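You operate a simulated robot arm through the tools that you are given. There is no shell and no other tool. Be economical: measure what you need, move in short steps, check, and stop when the job is done.

You run a simulated two-armed robot. Do the job below in one go: nothing can be reset, and whatever is moved stays where it is left.

Task
Pick up the blue fender with one hand, pass it to the other hand and put it on the top of the parts cart.

It is judged by the outcome, as a careful person would: the job done as asked, and still so three seconds after it is handed in. It fails if anything else is knocked over, pushed out of place, dropped, spilled or broken.

Robot
Two 7-joint arms with two-finger parallel grippers on one trunk, on a base that drives. Base frame: it is fixed to the floor where the robot stands at the start and does not move with it; the origin is under the middle of the robot, x ahead of it, y to its left, z up; the surface under the hand at the start is at about z = 52. Units: cm, degrees, N and s.
The left shoulder is at the start at [3, 11.9, 91], the right one opposite. With the tool pointing down near the work surface each hand reaches from about 10 to 62 cm from the robot's upright axis, wherever it stands, measured 20 degrees to its own side. Places, roughly: blue fender (8x8x31 cm) [50, 0, 60]; top of the parts cart [-150, 10, 60]. Payload 3.43 kg a hand.
The TCP of each hand is the grasp point between the finger pads, 3 cm short of the fingertips. In the tool frame z runs along the fingers and y along their closing line. Largest opening 9.4 cm; finger width 2.8, thickness 1; the body of the gripper, 5 by 9.6 cm, starts 5.5 cm behind the TCP.
Orientation is that of the tool frame in the base frame, as a unit quaternion [x, y, z, w]. With the fingers straight down and closing along the base's y, the tool's x points along the base's -x, its y along +y and its z along -z.

Tools
- The arms move only by the tool servo_tool. It takes "left_targets", "right_targets" or both (then of equal length, played together; a hand with none holds still); each is a list of rows, each an object of numbers (a shift or turn left out is 0, a gripper value left out holds the last): "jaw": the finger opening in cm, from 0 to 9.4; "dx", "dy", "dz": the shift along the tool's x, y, z in cm; "wx", "wy", "wz": the turn, a rotation vector about the tool's x, y, z in degrees. In form: [{"jaw": .., "dx": .., "dy": .., "dz": .., "wx": .., "wy": .., "wz": ..}, ...]. A call has 1 to 12 rows; each row shifts and turns the commanded pose from where the row before left it, along the tool's axes as they then stand. Rows are played at 5 a second. More than 5 cm and 8.6 degrees between two rows, or a gripper value outside its range, and nothing of the call is played. Where a pose cannot be reached the arm comes as near as it can. A force on the tool above 40 N (or 10 N above the force at the start of the call, whichever is more), or a blocked arm, ends the call early, and 0.2 s more pass. The fingers move at their own pace (about 7.2 cm/s each) and stop on an object; they squeeze with about 35 N. The grip force told is the motor's: it shows also when the fingers shut on nothing. Time passes only in rows, and 0.2 s behind the last, so rows that do not move let the fingers close. The reply holds the time, the measured pose of the TCP, the force on the tool along the base axes, the opening and the grip force, in the units named above and with some noise, with the torque about the TCP (base axes, N m) and any sound that the robot's microphone picked up, and new pictures: "views" is both (left out), scene, wrist or none (wrist: the cameras of the hands that moved).
- Cameras (640 x 400 px; columns grow to the right, rows downward): "scene" is now at [3.3, -0.23, 159.77]; the picture's right is [-0.04, -1.00, 0.00], its down [-0.90, 0.03, -0.44] and it looks along [0.44, -0.02, -0.90] (base axes); focal length 261 px, centre (320, 200). "left" rides on the left gripper at [7.6, -1.4, -10.3] in its tool frame; the picture's right is [0.18, 0.98, 0.00], its down [-0.75, 0.14, -0.64] and it looks along [-0.63, 0.12, 0.77] (tool axes); focal length 243 px, centre (320, 200). "right" rides on the right gripper at [7.6, 1.4, -10.2] in its tool frame; the picture's right is [-0.18, 0.98, 0.00], its down [-0.75, -0.14, -0.64] and it looks along [-0.63, -0.12, 0.77] (tool axes); focal length 243 px, centre (320, 200). There is no depth. A picture from a camera that has moved, and an enlarged one, comes with that camera's place and axes in the base frame and with its lens.
- move_column(by): slides the trunk up (or, below 0, down) by that many cm; the arms and the scene camera ride with it, the base frame stays. It gives what a move gives, with no picture.
- base_move(legs): drives the robot by 1 to 6 legs, each [ahead, turn to the left] in cm and degrees, along the robot's own axes; the way and the turn of a leg run together, so that a leg with both is an arc; at most 150 cm and 180 degrees a leg. The arms and the cameras ride along, it lands a little off, and it stops where it bumps. It gives what a move gives, and a new picture of the scene camera.
- aim_head(pan, tilt): turns the head with the scene camera to pan (to the left, within 143 degrees either way) and tilt (down, from -29 to 69), counted from straight ahead of the robot. It gives what a move gives, and a new picture of the scene camera.
- zoom(camera, box): a new picture of the part [left, top, right, bottom] of that camera's present view, enlarged. The clock stands still meanwhile.
- hand_in(): hands the job in; it is judged then, once.

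Go step by step. Nothing tells you exact positions but the pictures and the camera data: compare them with the known pose of the tool, close in by small moves and look again before you grip or let go. The budget is 120 turns and 260 pictures, counting those below and the enlarged ones. Unless the task says otherwise, let go and move clear before handing in, and close with one line.

The tools are called as name(argument=value, ...) on one line, values as JSON. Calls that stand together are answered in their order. servo_tool: Moves the arms, as the interface text tells. Its arguments: {"type":"object","properties":{"left_targets":{"type":"array","items":{"type":"object","properties":{"jaw":{"type":"number"},"dx":{"type":"number"},"dy":{"type":"number"},"dz":{"type":"number"},"wx":{"type":"number"},"wy":{"type":"number"},"wz":{"type":"number"}}}},"right_targets":{"type":"array","items":{"type":"object","properties":{"jaw":{"type":"number"},"dx":{"type":"number"},"dy":{"type":"number"},"dz":{"type":"number"},"wx":{"type":"number"},"wy":{"type":"number"},"wz":{"type":"number"}}}},"views":{"type":"string","enum":["both","scene","wrist","none"]}},"required":[]} The other tools are called the same way: move_column (by) slides the trunk up or down; base_move (legs) drives the base; aim_head (pan, tilt) turns the head that bears the scene camera; zoom (camera, box) takes an enlarged picture of a part of a camera's view; hand_in () hands the job in.

At the start:

```text
time: 0.0
left_eef_pos: [53.06, 28.36, 87.93]
left_orientation: [0.002, 1.0, 0.0, 0.0]
left_force: [-1.3, 0.9, 0.5]
left_moment: [-0.01, 0.02, -0.02]
left_gripper_width: 9.39
left_grasp_force: 0.0
right_eef_pos: [38.41, -19.23, 90.41]
right_orientation: [0.002, 1.0, 0.0, 0.0]
right_force: [0.3, -0.1, 0.1]
right_moment: [0.0, 0.01, 0.04]
right_gripper_width: 9.41
right_grasp_force: 0.1
trunk travel left (down, up): [-17.5, 23.5]
robot x, y, heading: [-0.11, 0.14, -0.1]
head pan, tilt: [-2.1, 63.8]
```

scene: 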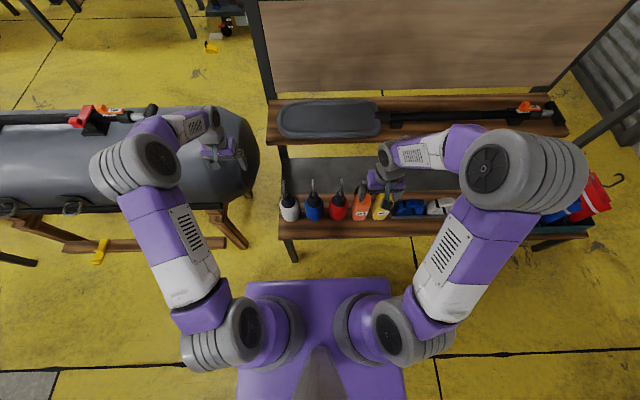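
right: 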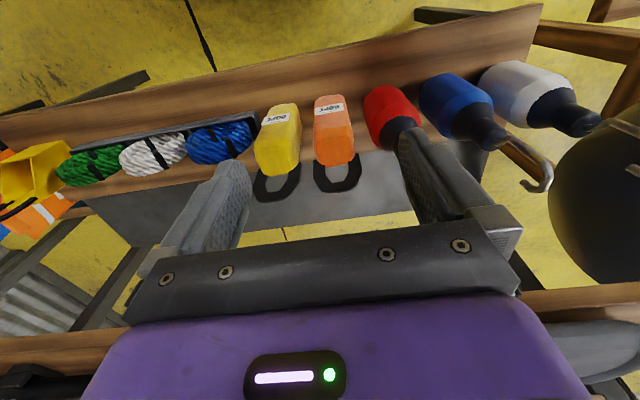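
left: 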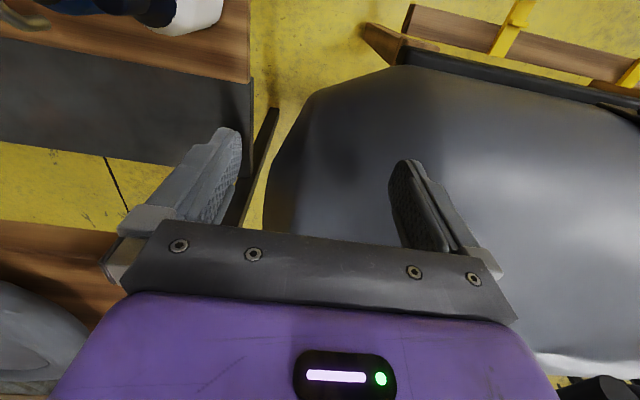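

The row on the bench holds white, blue and red fenders, followed by rope bags; the blue one looks to be near [50, 0]. I'll zoom in to measure it.

zoom(camera="scene", box=[260, 150, 420, 250])

zoom(camera="right", box=[340, 40, 640, 230])

```text
4.00 times, centred on (340, 200) of scene
camera zoom: at [3.3, -0.23, 159.77], right [-0.04, -1.0, 0.0], down [-0.9, 0.03, -0.44], along [0.44, -0.02, -0.9], focal length 1043 px, centre (240, 200)
```

zoom: 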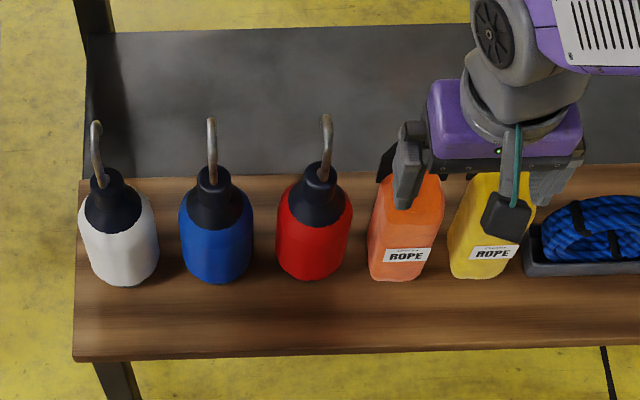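

```text
2.11 times, centred on (490, 135) of right
camera zoom: at [30.9, -17.82, 100.71], right [0.19, 0.98, 0.0], down [0.75, -0.14, 0.64], along [0.63, -0.12, -0.77], focal length 511 px, centre (-38, 337)
```

zoom: 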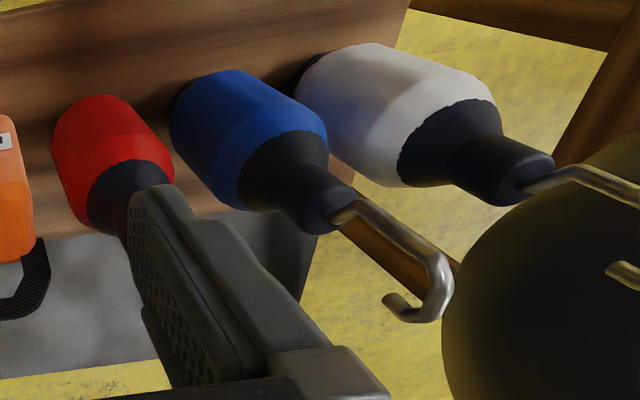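

The blue fender stands on the bench at about x 50, y 0, z 52–83, with a narrow neck at about z 68 and a hook above it. The neighbouring fenders are only about 2 cm away, so I'll take it by the neck with the right hand tilted about 45°. First I'll tilt the hand and centre it on y≈0, well in front of the fender.

servo_tool(right_targets=[{"wy": -8, "dy": 3.2}, {"wy": -8, "dy": 3.2}, {"wy": -8, "dy": 3.2}, {"wy": -8, "dy": 3.2}, {"wy": -8, "dy": 3.2}, {"wy": -8, "dy": 3.2}, {}])

```text
time: 1.6
left_eef_pos: [53.11, 28.38, 87.83]
left_orientation: [0.001, 1.0, 0.001, 0.001]
left_force: [-0.2, 0.7, -0.7]
left_moment: [-0.01, 0.0, 0.0]
left_gripper_width: 9.41
left_grasp_force: 0.1
right_eef_pos: [38.53, -0.19, 90.42]
right_orientation: [0.002, 0.913, -0.001, 0.408]
right_force: [0.1, -0.3, 0.4]
right_moment: [-0.01, 0.0, 0.01]
right_gripper_width: 9.4
right_grasp_force: 0.0
trunk travel left (down, up): [-17.5, 23.5]
robot x, y, heading: [-0.1, 0.27, -0.1]
head pan, tilt: [-2.1, 63.8]
camera scene: at [3.34, -0.29, 159.77], right [-0.04, -1.0, 0.0], down [-0.9, 0.03, -0.44], along [0.44, -0.02, -0.9], focal length 261 px, centre (320, 200)
camera right: at [25.96, 1.27, 91.7], right [0.13, 0.98, 0.14], down [0.02, -0.14, 0.99], along [0.99, -0.12, -0.04], focal length 243 px, centre (320, 200)
```

scene: 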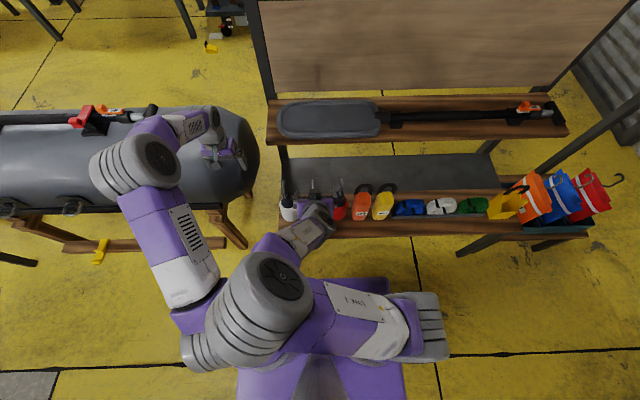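
right: 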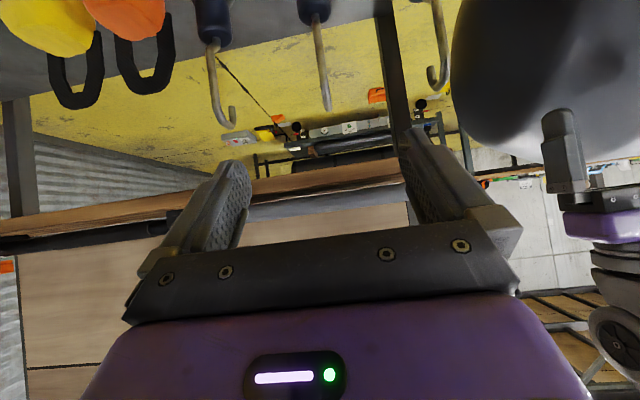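

The right hand is level with the fender, and the rod sits at y≈0.4. I'm lowering to a pre-grasp pose in front of the neck.

servo_tool(right_targets=[{"dx": 2.4, "dz": 3.2, "dy": 0.6, "jaw": 7}, {"dx": 2.4, "dz": 3.2}, {"dx": 2.4, "dz": 3.2}, {}])

zoom(camera="scene", box=[260, 150, 420, 250])

```text
time: 2.6
left_eef_pos: [53.04, 28.33, 87.79]
left_orientation: [0.002, 1.0, 0.0, 0.0]
left_force: [0.1, 0.6, -0.9]
left_moment: [0.01, -0.01, -0.01]
left_gripper_width: 9.39
left_grasp_force: 0.0
right_eef_pos: [40.82, 0.55, 78.96]
right_orientation: [0.001, 0.914, 0.0, 0.406]
right_force: [-0.3, -0.3, 0.1]
right_moment: [0.01, 0.02, 0.02]
right_gripper_width: 7.03
right_grasp_force: 0.1
trunk travel left (down, up): [-17.5, 23.5]
robot x, y, heading: [-0.32, -0.15, 0.1]
head pan, tilt: [-2.1, 63.8]
camera scene: at [3.24, -0.23, 159.77], right [-0.04, -1.0, 0.0], down [-0.9, 0.03, -0.44], along [0.44, -0.02, -0.9], focal length 261 px, centre (320, 200)
camera right: at [28.08, 1.95, 80.14], right [0.13, 0.98, 0.14], down [0.03, -0.14, 0.99], along [0.99, -0.12, -0.04], focal length 243 px, centre (320, 200)
```

scene: 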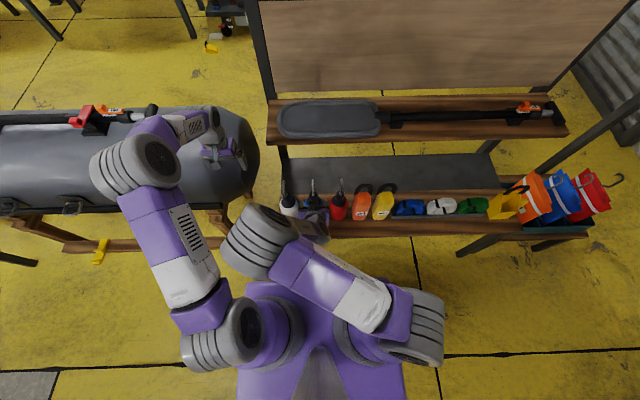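
right: 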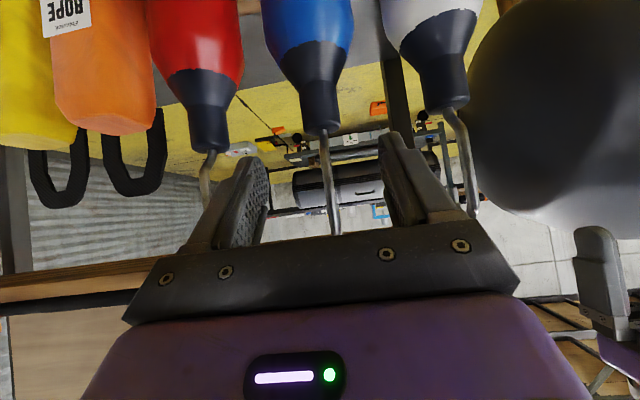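

```text
4.00 times, centred on (340, 200) of scene
camera zoom: at [3.24, -0.23, 159.77], right [-0.04, -1.0, 0.0], down [-0.9, 0.03, -0.44], along [0.44, -0.02, -0.9], focal length 1043 px, centre (240, 200)
```

zoom: 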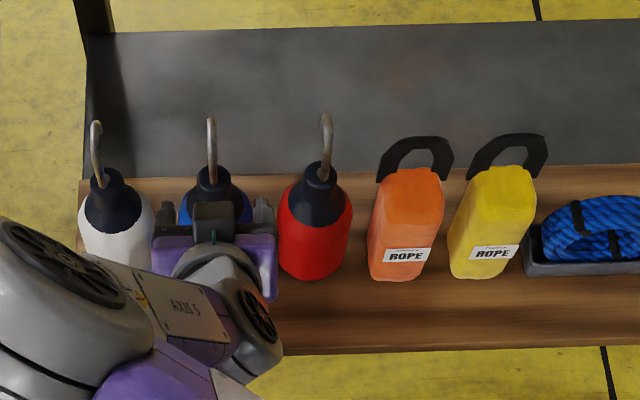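

The neck spans z≈70–73.4 with the shoulder flaring below it. I'll flatten the hand to about 12° below horizontal, so the fingers stay above the shoulder, then drop to neck height in front of it.

servo_tool(right_targets=[{"wy": -7.5}, {"wy": -7.5}, {"wy": -7.5}, {"wy": -7.5}, {"dx": 3.3, "dz": 0.8}, {"dx": 3.3, "dz": 0.8}, {}])

zoom(camera="scene", box=[260, 150, 420, 250])

```text
time: 4.2
left_eef_pos: [53.08, 28.29, 87.88]
left_orientation: [0.002, 1.0, 0.0, 0.001]
left_force: [0.6, 0.5, -0.8]
left_moment: [-0.04, -0.02, -0.01]
left_gripper_width: 9.39
left_grasp_force: 0.1
right_eef_pos: [40.89, 0.65, 71.87]
right_orientation: [0.0, 0.777, -0.001, 0.63]
right_force: [0.3, -0.5, 0.4]
right_moment: [-0.02, 0.01, 0.02]
right_gripper_width: 7.01
right_grasp_force: 0.0
trunk travel left (down, up): [-17.5, 23.5]
robot x, y, heading: [0.15, 0.03, 0.0]
head pan, tilt: [-2.1, 63.8]
camera scene: at [3.27, -0.26, 159.77], right [-0.04, -1.0, 0.0], down [-0.9, 0.03, -0.44], along [0.44, -0.02, -0.9], focal length 261 px, centre (320, 200)
camera right: at [29.45, 2.03, 66.67], right [0.04, 0.98, 0.18], down [-0.47, -0.14, 0.87], along [0.88, -0.12, 0.46], focal length 243 px, centre (320, 200)
```

scene: 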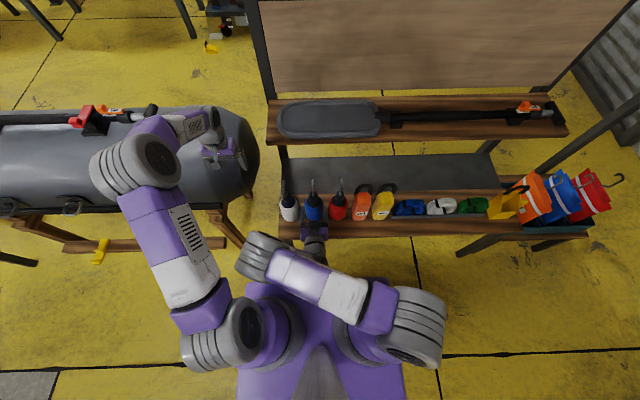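
right: 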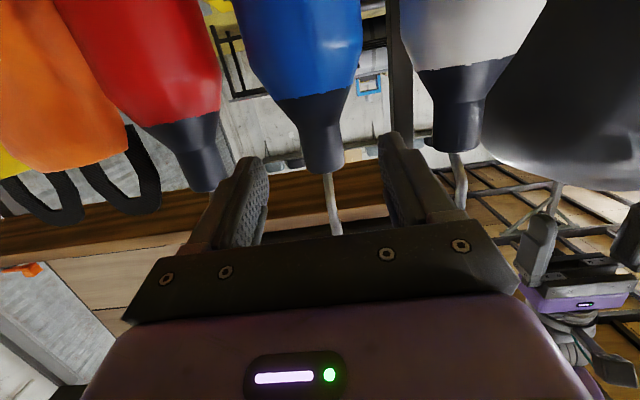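

```text
4.00 times, centred on (340, 200) of scene
camera zoom: at [3.27, -0.26, 159.77], right [-0.04, -1.0, 0.0], down [-0.9, 0.03, -0.44], along [0.44, -0.02, -0.9], focal length 1043 px, centre (240, 200)
```

zoom: 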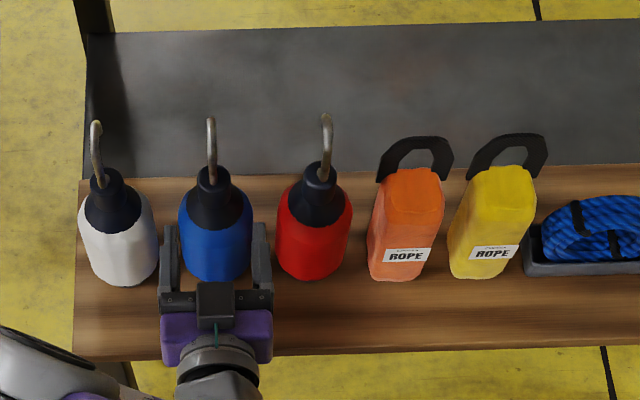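

Aligned with the neck at y≈0.4, z≈70–73.6. I'm advancing in steps with the fingers either side of the neck.

servo_tool(right_targets=[{"dx": -0.5, "dz": 2.2, "dy": -0.2}, {"dx": -0.5, "dz": 2.2}, {"dx": -0.5, "dz": 2.2}, {"dx": -0.5, "dz": 2.2}, {}])

zoom(camera="scene", box=[260, 150, 420, 250])

```text
time: 5.4
left_eef_pos: [53.11, 28.32, 87.89]
left_orientation: [0.003, 1.0, 0.0, 0.0]
left_force: [0.1, 0.3, 0.3]
left_moment: [-0.01, 0.02, 0.0]
left_gripper_width: 9.39
left_grasp_force: 0.0
right_eef_pos: [49.91, 0.34, 72.08]
right_orientation: [0.002, 0.777, -0.002, 0.63]
right_force: [0.8, 0.2, 0.7]
right_moment: [0.01, 0.01, -0.03]
right_gripper_width: 6.99
right_grasp_force: 0.1
trunk travel left (down, up): [-17.5, 23.5]
robot x, y, heading: [0.24, 0.1, 0.2]
head pan, tilt: [-2.1, 63.8]
camera scene: at [3.28, -0.22, 159.77], right [-0.04, -1.0, 0.0], down [-0.9, 0.03, -0.44], along [0.44, -0.02, -0.9], focal length 261 px, centre (320, 200)
camera right: at [38.45, 1.76, 66.78], right [0.04, 0.98, 0.18], down [-0.47, -0.14, 0.87], along [0.88, -0.12, 0.46], focal length 243 px, centre (320, 200)
```

scene: 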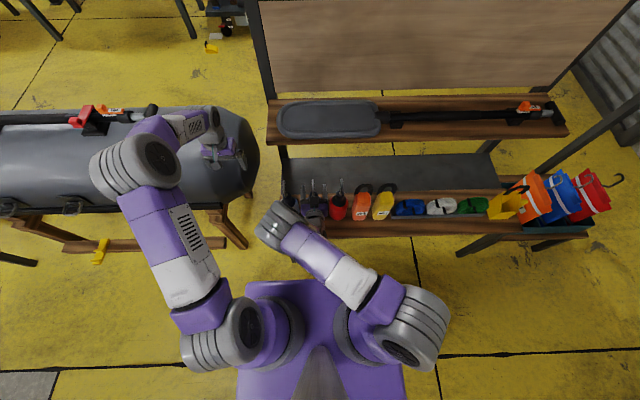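
right: 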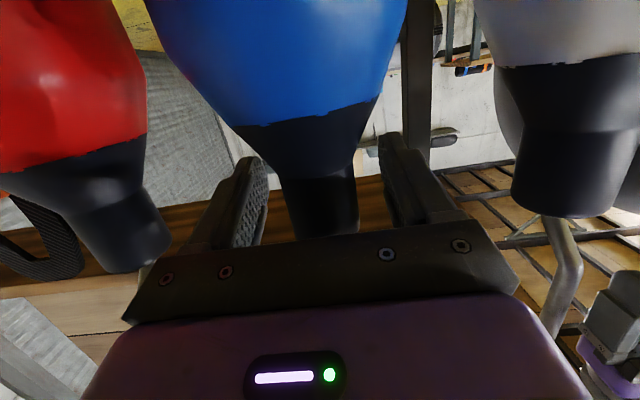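

```text
4.00 times, centred on (340, 200) of scene
camera zoom: at [3.28, -0.22, 159.77], right [-0.04, -1.0, 0.0], down [-0.9, 0.03, -0.44], along [0.44, -0.02, -0.9], focal length 1043 px, centre (240, 200)
```

zoom: 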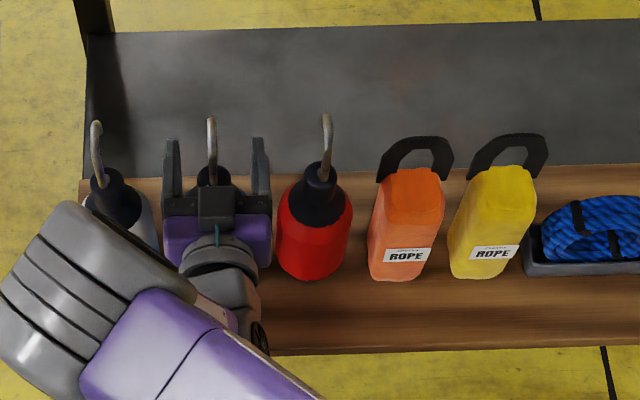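

The neck is centred between the pads, so I'm closing.

servo_tool(right_targets=[{"jaw": 4.5}, {"jaw": 3}, {"jaw": 1.5}, {"jaw": 1}, {}, {}], views="wrist")

zoom(camera="scene", box=[260, 150, 420, 250])

```text
time: 6.8
left_eef_pos: [53.09, 28.46, 87.78]
left_orientation: [0.001, 1.0, 0.0, 0.0]
left_force: [0.6, -0.4, 0.3]
left_moment: [-0.03, -0.02, 0.02]
left_gripper_width: 9.4
left_grasp_force: 0.0
right_eef_pos: [49.95, 0.34, 72.04]
right_orientation: [0.002, 0.777, -0.001, 0.629]
right_force: [0.6, 1.4, 0.1]
right_moment: [0.18, -0.02, -0.03]
right_gripper_width: 3.46
right_grasp_force: 34.8
trunk travel left (down, up): [-17.5, 23.5]
robot x, y, heading: [-0.24, -0.27, 0.0]
head pan, tilt: [-2.1, 63.8]
camera right: at [38.43, 1.76, 66.78], right [0.04, 0.98, 0.18], down [-0.47, -0.14, 0.87], along [0.88, -0.12, 0.46], focal length 243 px, centre (320, 200)
```

right: 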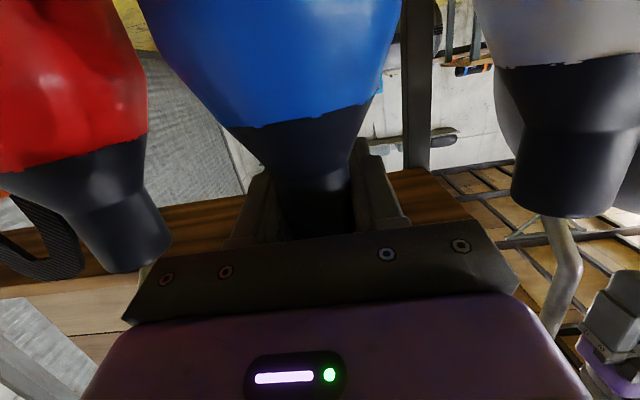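

```text
4.00 times, centred on (340, 200) of scene
camera zoom: at [3.29, -0.22, 159.77], right [-0.04, -1.0, 0.0], down [-0.9, 0.03, -0.44], along [0.44, -0.02, -0.9], focal length 1043 px, centre (240, 200)
```

zoom: 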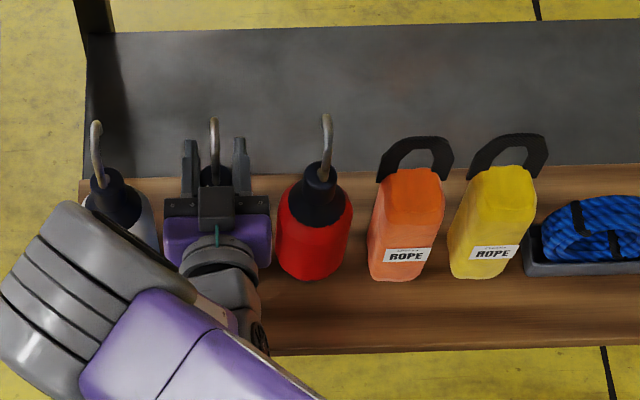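

The neck is gripped, with the opening holding at 3.5 cm. I'll lift straight up with the trunk so the arm shape does not change.

move_column(by=3)

zoom(camera="scene", box=[240, 125, 440, 250])

zoom(camera="right", box=[0, 0, 640, 400])

```text
time: 7.5
left_eef_pos: [53.14, 28.36, 90.91]
left_orientation: [0.002, 1.0, 0.0, 0.0]
left_force: [-0.4, -0.2, -0.1]
left_moment: [-0.01, 0.01, 0.01]
left_gripper_width: 9.42
left_grasp_force: 0.1
right_eef_pos: [49.9, 0.31, 75.11]
right_orientation: [0.002, 0.777, -0.001, 0.629]
right_force: [-0.4, 0.3, -2.3]
right_moment: [0.01, -0.04, -0.01]
right_gripper_width: 3.47
right_grasp_force: 35.3
trunk travel left (down, up): [-20.5, 20.5]
robot x, y, heading: [-0.16, -0.12, -0.0]
head pan, tilt: [-2.1, 63.8]
```

```text
3.20 times, centred on (340, 188) of scene
camera zoom: at [3.35, -0.22, 162.76], right [-0.04, -1.0, 0.0], down [-0.9, 0.03, -0.44], along [0.44, -0.02, -0.9], focal length 835 px, centre (256, 240)
```

zoom: 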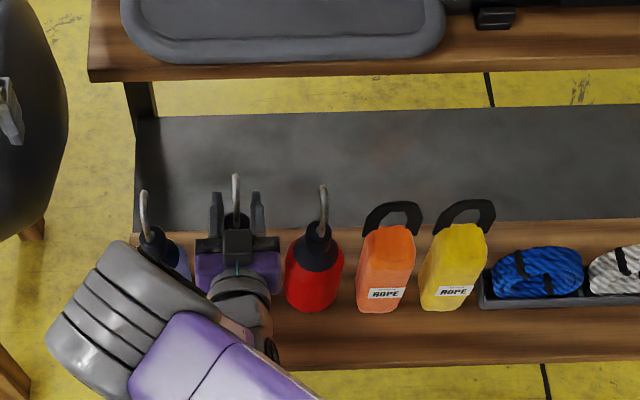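

```text
1.00 times, centred on (320, 200) of right (not enlarged: the box is as wide or as high as the picture)
camera zoom: at [38.44, 1.75, 69.75], right [0.04, 0.98, 0.18], down [-0.47, -0.14, 0.87], along [0.88, -0.12, 0.46], focal length 243 px, centre (320, 200)
```

zoom: 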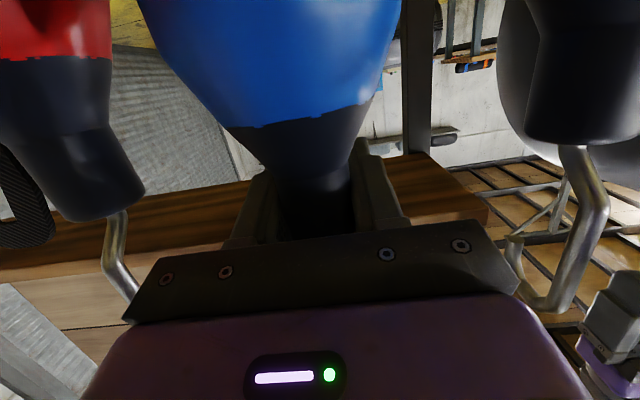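

The fender is lifted and hanging upright, weighing about 2 N. I'll lift it further and look behind the robot for the cart.

move_column(by=14)

aim_head(pan=140, tilt=30)

aim_head(pan=-140, tilt=30)

```text
time: 9.2
left_eef_pos: [53.03, 28.35, 104.84]
left_orientation: [0.002, 1.0, 0.0, 0.0]
left_force: [-0.1, 0.2, 0.0]
left_moment: [0.0, 0.0, 0.0]
left_gripper_width: 9.4
left_grasp_force: 0.0
right_eef_pos: [49.91, 0.33, 89.11]
right_orientation: [0.001, 0.777, -0.001, 0.63]
right_force: [0.0, 0.5, -2.5]
right_moment: [0.01, -0.07, -0.03]
right_gripper_width: 3.45
right_grasp_force: 35.3
trunk travel left (down, up): [-34.5, 6.5]
robot x, y, heading: [0.1, 0.39, -0.3]
head pan, tilt: [-2.1, 63.8]
```

```text
time: 11.5
left_eef_pos: [53.07, 28.35, 104.8]
left_orientation: [0.002, 1.0, 0.0, 0.0]
left_force: [-0.3, 0.1, 0.2]
left_moment: [0.01, 0.0, 0.0]
left_gripper_width: 9.4
left_grasp_force: 0.1
right_eef_pos: [50.02, 0.25, 88.95]
right_orientation: [0.001, 0.778, -0.001, 0.629]
right_force: [0.7, -1.1, -2.6]
right_moment: [0.03, -0.04, -0.01]
right_gripper_width: 3.47
right_grasp_force: 34.6
trunk travel left (down, up): [-34.5, 6.5]
robot x, y, heading: [-0.06, -0.32, 0.1]
head pan, tilt: [140.0, 30.0]
camera scene: at [-9.81, 5.82, 181.41], right [0.64, 0.77, 0.0], down [0.38, -0.32, -0.87], along [-0.66, 0.56, -0.5], focal length 261 px, centre (320, 200)
```

scene: 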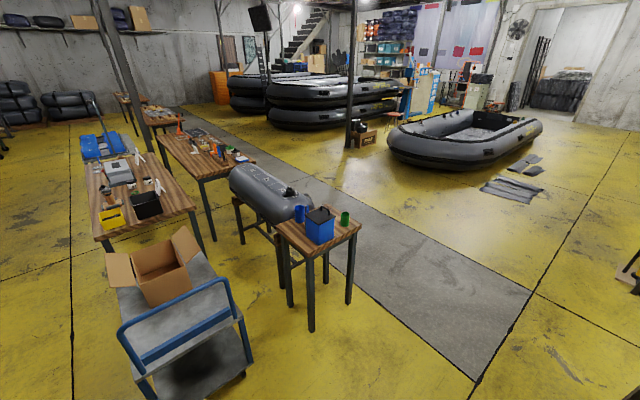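

```text
time: 15.3
left_eef_pos: [53.01, 28.32, 104.94]
left_orientation: [0.001, 1.0, 0.0, 0.0]
left_force: [-0.1, 1.0, -0.5]
left_moment: [0.02, 0.03, 0.0]
left_gripper_width: 9.39
left_grasp_force: 0.0
right_eef_pos: [50.06, 0.37, 88.95]
right_orientation: [0.002, 0.777, -0.002, 0.629]
right_force: [0.3, 1.0, -3.2]
right_moment: [0.02, -0.04, 0.02]
right_gripper_width: 3.45
right_grasp_force: 34.5
trunk travel left (down, up): [-34.5, 6.5]
robot x, y, heading: [0.02, 0.03, 0.1]
head pan, tilt: [-140.0, 30.0]
camera scene: at [-9.81, -5.82, 181.41], right [-0.64, 0.77, 0.0], down [0.38, 0.32, -0.87], along [-0.66, -0.56, -0.5], focal length 261 px, centre (320, 200)
```

scene: 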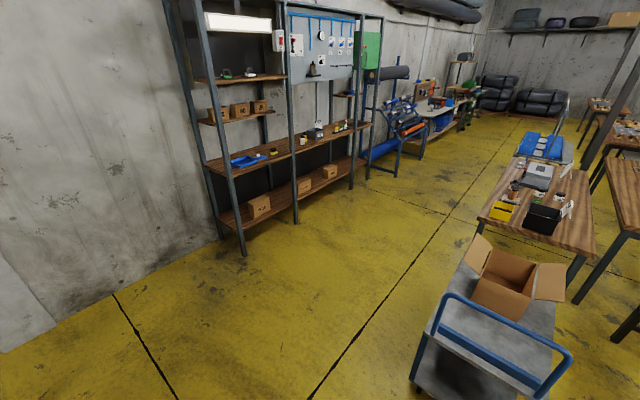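

The cart is behind me. Its deck runs from x≈-105 to -190 and y≈-14 to 30, with a push handle about 87 high at the near end and a carton beyond x≈-142. I'll place from the open -y side, but first I'll back off from the bench and do the hand-over in free space.

base_move(legs=[[-30, 0]])

aim_head(pan=0, tilt=62)

```text
time: 17.4
left_eef_pos: [23.27, 28.25, 104.87]
left_orientation: [0.002, 1.0, -0.001, 0.0]
left_force: [0.3, -0.3, -0.4]
left_moment: [0.01, 0.0, 0.0]
left_gripper_width: 9.39
left_grasp_force: 0.1
right_eef_pos: [20.01, 0.37, 89.08]
right_orientation: [0.002, 0.777, -0.001, 0.629]
right_force: [0.1, 0.3, -3.3]
right_moment: [-0.02, -0.09, -0.02]
right_gripper_width: 3.46
right_grasp_force: 34.9
trunk travel left (down, up): [-34.5, 6.5]
robot x, y, heading: [-29.97, 0.29, -0.1]
head pan, tilt: [-140.0, 30.0]
camera scene: at [-39.76, -5.83, 181.4], right [-0.64, 0.77, 0.0], down [0.38, 0.32, -0.87], along [-0.66, -0.56, -0.5], focal length 261 px, centre (320, 200)
```

scene: 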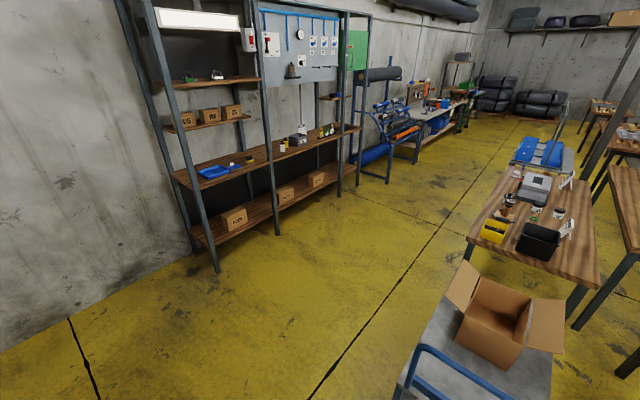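

```text
time: 19.6
left_eef_pos: [23.14, 28.45, 104.9]
left_orientation: [0.003, 1.0, 0.0, 0.0]
left_force: [0.8, 0.1, -0.4]
left_moment: [0.03, 0.04, 0.0]
left_gripper_width: 9.39
left_grasp_force: 0.1
right_eef_pos: [20.06, 0.21, 89.02]
right_orientation: [0.001, 0.777, -0.001, 0.629]
right_force: [-0.3, 0.2, -3.0]
right_moment: [0.03, -0.04, -0.05]
right_gripper_width: 3.47
right_grasp_force: 34.7
trunk travel left (down, up): [-34.5, 6.5]
robot x, y, heading: [-30.08, -0.15, 0.1]
head pan, tilt: [0.0, 62.0]
camera scene: at [-26.33, -0.02, 176.97], right [0.0, -1.0, 0.0], down [-0.88, 0.0, -0.47], along [0.47, 0.0, -0.88], focal length 261 px, centre (320, 200)
```

scene: 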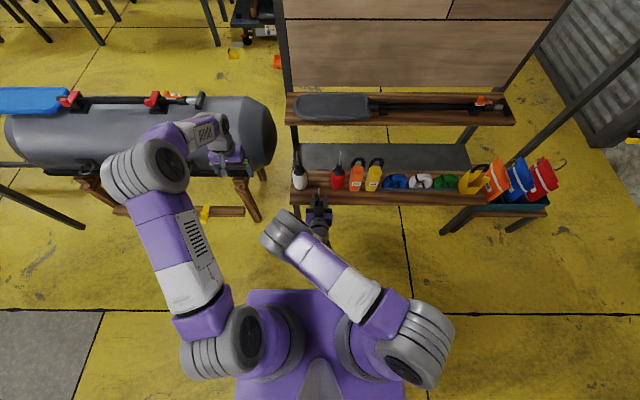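

Neighbours are undisturbed and the fender hangs in the right hand. The right wrist sits on the left side of the fender, so I'll yaw the right hand to come in from the right and leave room for the left hand.

servo_tool(right_targets=[{"wx": -7.8, "wz": -1.65}, {"wx": -7.8, "wz": -1.65}, {"wx": -7.8, "wz": -1.65}, {"wx": -7.8, "wz": -1.65}, {"wx": -7.8, "wz": -1.65}, {"wx": -7.8, "wz": -1.65}, {}], views="both")

```text
time: 21.2
left_eef_pos: [23.01, 28.49, 104.87]
left_orientation: [0.002, 1.0, 0.001, 0.0]
left_force: [-0.3, 0.3, -0.5]
left_moment: [-0.01, -0.04, -0.01]
left_gripper_width: 9.39
left_grasp_force: 0.0
right_eef_pos: [19.96, 0.35, 88.9]
right_orientation: [-0.314, 0.71, 0.255, 0.576]
right_force: [-0.8, 0.1, -3.0]
right_moment: [0.04, 0.0, -0.04]
right_gripper_width: 3.45
right_grasp_force: 34.9
trunk travel left (down, up): [-34.5, 6.5]
robot x, y, heading: [-29.73, -0.06, 0.3]
head pan, tilt: [0.0, 62.0]
camera scene: at [-26.37, 0.04, 176.97], right [0.0, -1.0, 0.0], down [-0.88, 0.0, -0.47], along [0.47, 0.0, -0.88], focal length 261 px, centre (320, 200)
camera right: at [11.34, -7.35, 83.75], right [-0.7, 0.69, 0.18], down [-0.21, -0.44, 0.87], along [0.68, 0.57, 0.46], focal length 243 px, centre (320, 200)
```

scene: 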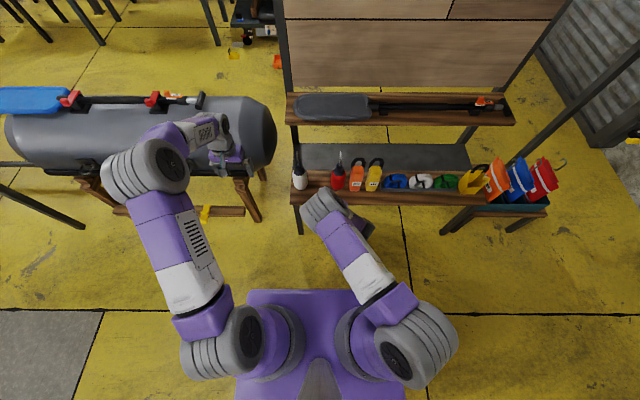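
right: 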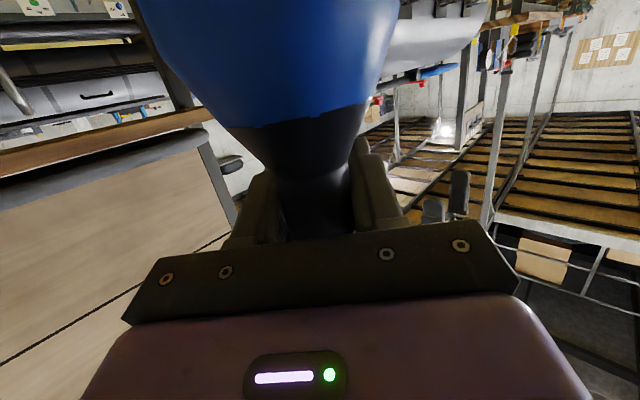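

The right hand now comes from the right, leaving the left side clear. Next I'll orient the left hand with its fingers pointing right and forward and pitched about 30° down, while still well away.

servo_tool(left_targets=[{"wz": 7.5}, {"wz": 7.5}, {"wz": 7.5}, {"wz": 7.5}, {"wz": 7.5}, {"wz": 7.5}, {"wz": 7.5}, {"wz": 7.5}, {}], views="none")

servo_tool(left_targets=[{"wy": -7.5}, {"wy": -7.5}, {"wy": -7.5}, {"wy": -7.5}, {"wy": -7.5}, {"wy": -7.5}, {"wy": -7.5}, {"wy": -7.5}, {}])

```text
time: 23.2
left_eef_pos: [23.22, 28.34, 104.89]
left_orientation: [0.502, 0.865, 0.0, 0.0]
left_force: [0.1, -0.4, -0.5]
left_moment: [-0.01, 0.01, 0.0]
left_gripper_width: 9.43
left_grasp_force: 0.0
right_eef_pos: [20.19, 0.28, 89.08]
right_orientation: [-0.313, 0.711, 0.254, 0.576]
right_force: [0.4, 1.2, -2.5]
right_moment: [0.05, -0.04, -0.02]
right_gripper_width: 3.46
right_grasp_force: 35.0
trunk travel left (down, up): [-34.5, 6.5]
robot x, y, heading: [-29.58, -0.28, -0.2]
head pan, tilt: [0.0, 62.0]
```

```text
time: 25.2
left_eef_pos: [23.22, 28.39, 104.99]
left_orientation: [0.434, 0.749, -0.251, 0.433]
left_force: [-0.2, 0.2, 0.3]
left_moment: [-0.02, -0.01, -0.02]
left_gripper_width: 9.41
left_grasp_force: 0.1
right_eef_pos: [20.1, 0.21, 89.02]
right_orientation: [-0.315, 0.711, 0.255, 0.575]
right_force: [0.4, -1.1, -3.3]
right_moment: [0.03, -0.02, 0.01]
right_gripper_width: 3.47
right_grasp_force: 34.6
trunk travel left (down, up): [-34.5, 6.5]
robot x, y, heading: [-29.36, 0.08, -0.1]
head pan, tilt: [0.0, 62.0]
camera scene: at [-26.32, -0.07, 176.97], right [0.0, -1.0, 0.0], down [-0.88, 0.0, -0.47], along [0.47, 0.0, -0.88], focal length 261 px, centre (320, 200)
camera left: at [15.56, 38.67, 103.42], right [0.81, 0.57, -0.16], down [0.03, 0.23, 0.97], along [0.59, -0.79, 0.16], focal length 243 px, centre (320, 200)
```

scene: 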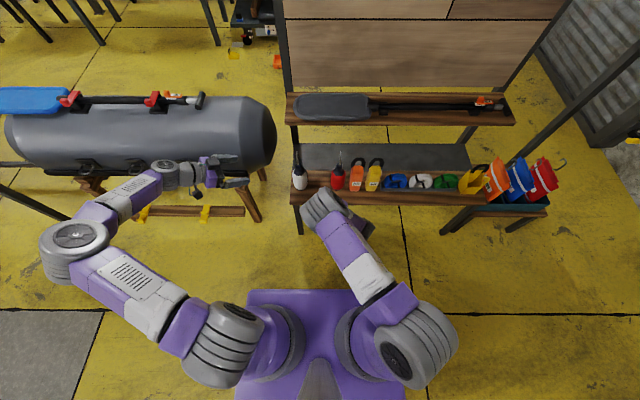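
left: 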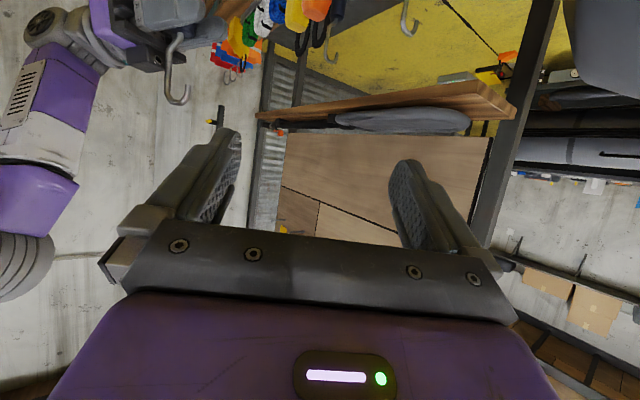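

The left hand is oriented. I'm moving it toward a pre-grasp about 13 cm back from the fender body along the finger direction, stopping partway to look.

servo_tool(left_targets=[{"dx": 1.83, "dy": -2.39, "dz": 2.97}, {"dx": 1.83, "dy": -2.39, "dz": 2.97}, {"dx": 1.83, "dy": -2.39, "dz": 2.97}, {"dx": 1.83, "dy": -2.39, "dz": 2.97}, {"dx": 1.83, "dy": -2.39, "dz": 2.97}, {}])

```text
time: 26.6
left_eef_pos: [16.94, 15.28, 89.45]
left_orientation: [0.434, 0.75, -0.251, 0.432]
left_force: [-0.8, -0.7, 0.4]
left_moment: [-0.01, -0.03, 0.02]
left_gripper_width: 9.37
left_grasp_force: 0.0
right_eef_pos: [20.15, 0.33, 89.04]
right_orientation: [-0.314, 0.711, 0.255, 0.576]
right_force: [-0.5, 0.6, -2.4]
right_moment: [0.03, -0.04, -0.02]
right_gripper_width: 3.46
right_grasp_force: 35.5
trunk travel left (down, up): [-34.5, 6.5]
robot x, y, heading: [-29.93, -0.31, -0.1]
head pan, tilt: [0.0, 62.0]
camera scene: at [-26.33, 0.0, 176.97], right [0.0, -1.0, 0.0], down [-0.88, 0.0, -0.47], along [0.47, 0.0, -0.88], focal length 261 px, centre (320, 200)
camera left: at [9.39, 25.57, 88.05], right [0.81, 0.57, -0.16], down [0.03, 0.23, 0.97], along [0.59, -0.79, 0.16], focal length 243 px, centre (320, 200)
```

scene: 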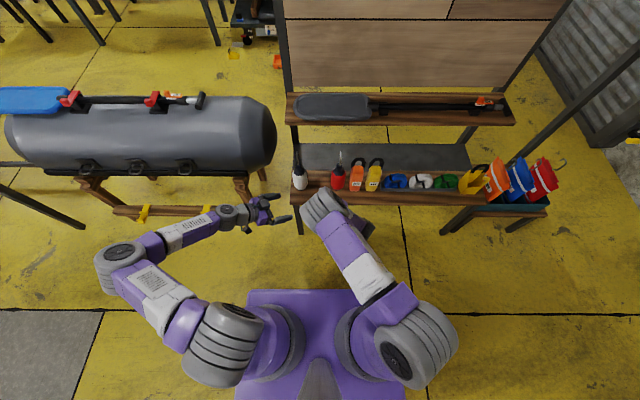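
left: 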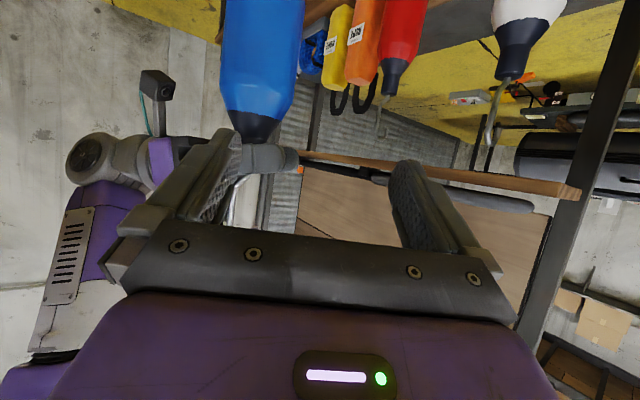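

The left wrist camera shows the fender's axis at about (18.9, -0.9), slightly toward the right palm from its TCP. I'm moving to the refined pre-grasp, 12 cm back.

servo_tool(left_targets=[{"dx": 1.1, "dy": -2.13, "dz": 2.4}, {"dx": 1.1, "dy": -2.13, "dz": 2.4}, {"dx": 1.1, "dy": -2.13, "dz": 2.4}, {}])

```text
time: 27.6
left_eef_pos: [13.59, 8.19, 83.01]
left_orientation: [0.434, 0.749, -0.251, 0.432]
left_force: [-0.5, -0.2, 0.4]
left_moment: [-0.02, -0.03, 0.02]
left_gripper_width: 9.38
left_grasp_force: 0.0
right_eef_pos: [20.13, 0.31, 89.04]
right_orientation: [-0.314, 0.711, 0.255, 0.575]
right_force: [-0.4, 0.2, -2.7]
right_moment: [0.04, -0.04, -0.01]
right_gripper_width: 3.46
right_grasp_force: 35.1
trunk travel left (down, up): [-34.5, 6.5]
robot x, y, heading: [-29.93, 0.0, -0.2]
head pan, tilt: [0.0, 62.0]
camera scene: at [-26.34, 0.02, 176.97], right [0.0, -1.0, 0.0], down [-0.88, 0.0, -0.47], along [0.47, 0.0, -0.88], focal length 261 px, centre (320, 200)
camera left: at [6.01, 18.44, 81.56], right [0.81, 0.57, -0.16], down [0.03, 0.23, 0.97], along [0.59, -0.79, 0.16], focal length 243 px, centre (320, 200)
```

scene: 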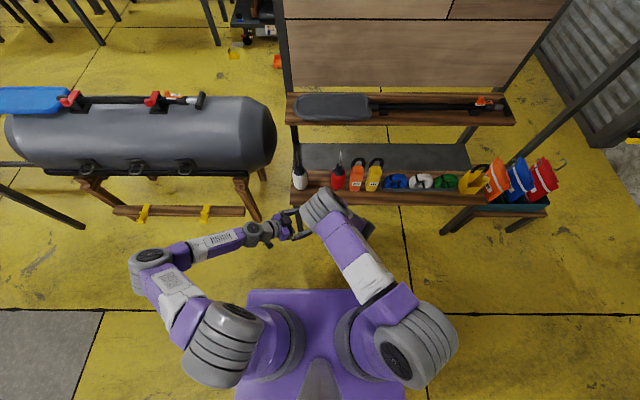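
left: 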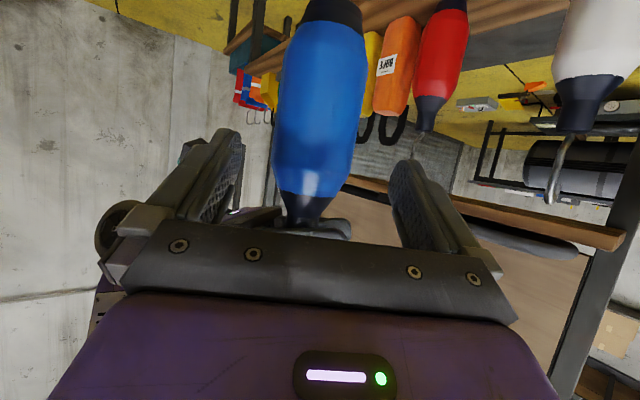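

The fender axis sits exactly on the left hand's centre line, so I'm advancing along the fingers with the jaw fully open.

servo_tool(left_targets=[{"dz": 2.5, "jaw": 9.4}, {"dz": 2.5}, {"dz": 2}, {}], views="wrist")

```text
time: 28.6
left_eef_pos: [16.71, 3.02, 79.48]
left_orientation: [0.433, 0.75, -0.25, 0.433]
left_force: [0.7, 0.5, 1.5]
left_moment: [0.02, 0.01, 0.01]
left_gripper_width: 9.41
left_grasp_force: 0.0
right_eef_pos: [20.17, 0.31, 89.07]
right_orientation: [-0.313, 0.711, 0.254, 0.576]
right_force: [0.7, 1.2, -2.2]
right_moment: [0.02, -0.03, 0.04]
right_gripper_width: 3.48
right_grasp_force: 35.1
trunk travel left (down, up): [-34.5, 6.5]
robot x, y, heading: [-29.96, -0.05, 0.1]
head pan, tilt: [0.0, 62.0]
camera left: at [9.07, 13.21, 78.09], right [0.81, 0.57, -0.16], down [0.03, 0.23, 0.97], along [0.59, -0.79, 0.16], focal length 243 px, centre (320, 200)
```

left: 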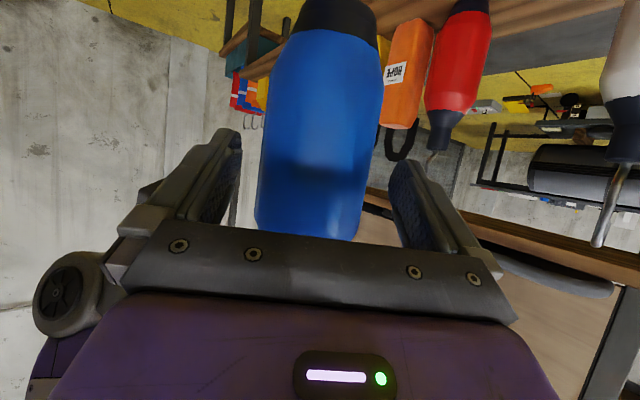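

servo_tool(left_targets=[{"dz": 1.7}, {"dz": 1.7}, {"dz": 1.6}, {}], views="both")

```text
time: 29.6
left_eef_pos: [18.7, -0.86, 76.87]
left_orientation: [0.435, 0.749, -0.251, 0.433]
left_force: [-3.0, 2.9, 1.9]
left_moment: [-0.09, -0.09, 0.0]
left_gripper_width: 9.41
left_grasp_force: 0.0
right_eef_pos: [20.18, 0.29, 88.95]
right_orientation: [-0.314, 0.711, 0.254, 0.576]
right_force: [2.0, -4.0, -3.5]
right_moment: [-0.18, -0.25, 0.04]
right_gripper_width: 3.46
right_grasp_force: 34.9
trunk travel left (down, up): [-34.5, 6.5]
robot x, y, heading: [-29.94, 0.04, 0.2]
head pan, tilt: [0.0, 62.0]
camera scene: at [-26.35, 0.02, 176.97], right [0.0, -1.0, 0.0], down [-0.88, 0.0, -0.47], along [0.47, 0.0, -0.88], focal length 261 px, centre (320, 200)
camera left: at [11.17, 9.44, 75.45], right [0.81, 0.57, -0.16], down [0.03, 0.23, 0.97], along [0.59, -0.79, 0.16], focal length 243 px, centre (320, 200)
```

scene: 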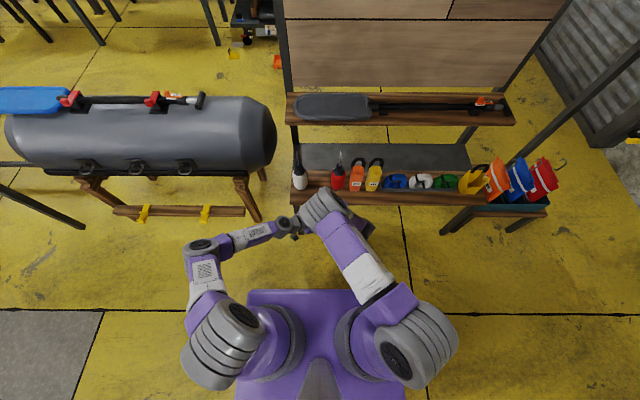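
left: 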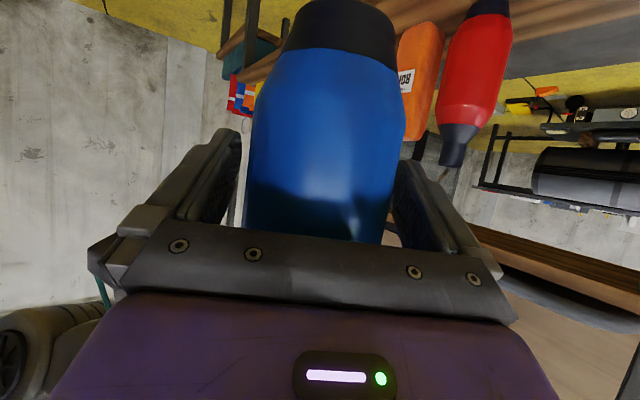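

There's slight contact from the palm edge on the body. I'm backing off about 1 cm and then closing.

servo_tool(left_targets=[{"dz": -1.0}, {}, {"jaw": 8}, {"jaw": 7}, {"jaw": 6}, {}, {}], views="wrist")

```text
time: 31.2
left_eef_pos: [18.38, -0.26, 77.47]
left_orientation: [0.435, 0.749, -0.251, 0.432]
left_force: [-5.8, -2.2, 1.0]
left_moment: [0.05, -0.2, 0.05]
left_gripper_width: 7.8
left_grasp_force: 35.3
right_eef_pos: [20.1, 0.37, 88.97]
right_orientation: [-0.313, 0.711, 0.254, 0.576]
right_force: [5.5, 3.4, -4.5]
right_moment: [0.3, -0.41, -0.07]
right_gripper_width: 3.45
right_grasp_force: 35.2
trunk travel left (down, up): [-34.5, 6.5]
robot x, y, heading: [-30.2, 0.17, -0.1]
head pan, tilt: [0.0, 62.0]
camera left: at [10.79, 10.11, 76.0], right [0.81, 0.57, -0.16], down [0.03, 0.23, 0.97], along [0.59, -0.79, 0.16], focal length 243 px, centre (320, 200)
```

left: 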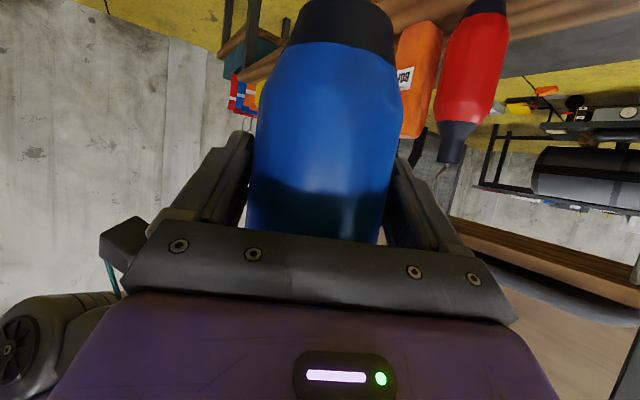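

The left grip holds at 7.8 cm. Now I'll open the right hand and back it straight out.

servo_tool(right_targets=[{"jaw": 5}, {"jaw": 7}, {}, {"dz": -3}, {"dz": -3}, {"dz": -4}, {"dz": -4}, {}])

zoom(camera="left", box=[0, 0, 640, 400])

```text
time: 33.0
left_eef_pos: [18.49, -0.21, 77.39]
left_orientation: [0.434, 0.75, -0.251, 0.432]
left_force: [-0.8, 0.4, -0.3]
left_moment: [0.02, 0.02, 0.02]
left_gripper_width: 7.82
left_grasp_force: 35.0
right_eef_pos: [10.94, -9.83, 91.83]
right_orientation: [-0.314, 0.711, 0.255, 0.575]
right_force: [0.1, 0.2, 0.3]
right_moment: [0.01, -0.03, -0.01]
right_gripper_width: 6.97
right_grasp_force: 0.0
trunk travel left (down, up): [-34.5, 6.5]
robot x, y, heading: [-29.89, 0.19, 0.2]
head pan, tilt: [0.0, 62.0]
camera scene: at [-26.31, 0.09, 176.97], right [0.0, -1.0, 0.0], down [-0.88, 0.0, -0.47], along [0.47, 0.0, -0.88], focal length 261 px, centre (320, 200)
camera right: at [2.12, -17.5, 86.73], right [-0.7, 0.69, 0.18], down [-0.21, -0.44, 0.87], along [0.68, 0.57, 0.46], focal length 243 px, centre (320, 200)
```

scene: 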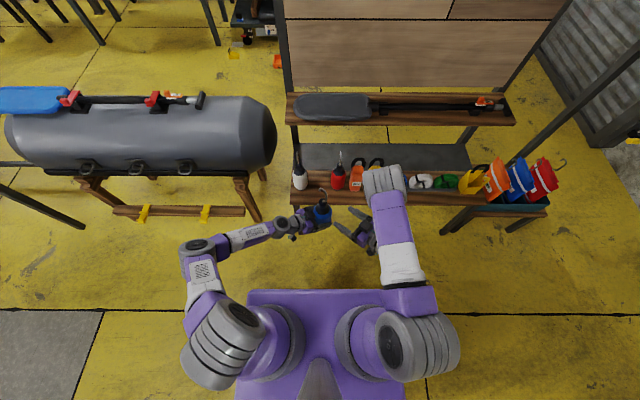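
right: 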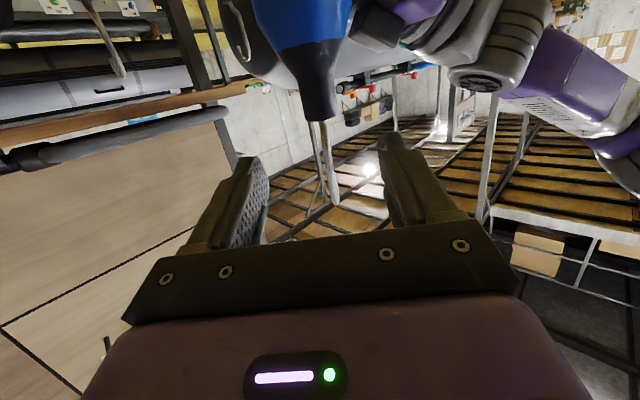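

```text
1.00 times, centred on (320, 200) of left (not enlarged: the box is as wide or as high as the picture)
camera zoom: at [10.83, 10.21, 75.99], right [0.81, 0.57, -0.16], down [0.03, 0.23, 0.97], along [0.59, -0.79, 0.16], focal length 243 px, centre (320, 200)
```

zoom: 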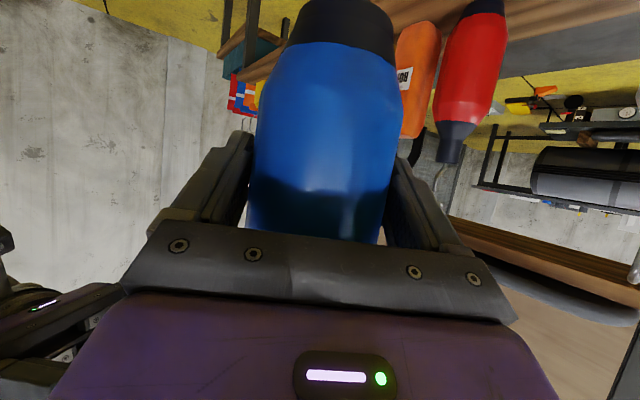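

The hand-over worked: the left hand holds the fender alone and the right is clear. I'm tucking the right hand back before driving.

servo_tool(right_targets=[{"dx": 0.35, "dy": 1.9, "dz": -4.1}, {"dx": 0.35, "dy": 1.9, "dz": -4.1}, {"dx": 0.35, "dy": 1.9, "dz": -4.1}, {"dx": 0.35, "dy": 1.9, "dz": -4.1}, {}], views="scene")

```text
time: 34.2
left_eef_pos: [18.51, -0.09, 77.3]
left_orientation: [0.434, 0.749, -0.251, 0.433]
left_force: [-0.4, 0.1, 0.2]
left_moment: [-0.01, 0.03, -0.04]
left_gripper_width: 7.79
left_grasp_force: 34.5
right_eef_pos: [-5.94, -16.8, 94.02]
right_orientation: [-0.314, 0.711, 0.254, 0.575]
right_force: [-0.2, 0.4, -0.2]
right_moment: [0.0, -0.03, -0.03]
right_gripper_width: 6.99
right_grasp_force: 0.1
trunk travel left (down, up): [-34.5, 6.5]
robot x, y, heading: [-29.78, 0.04, -0.1]
head pan, tilt: [0.0, 62.0]
camera scene: at [-26.23, 0.1, 176.96], right [0.0, -1.0, 0.0], down [-0.88, 0.0, -0.47], along [0.47, 0.0, -0.88], focal length 261 px, centre (320, 200)
```

scene: 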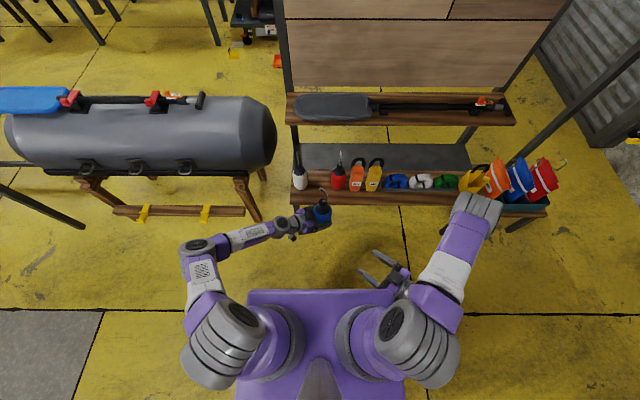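

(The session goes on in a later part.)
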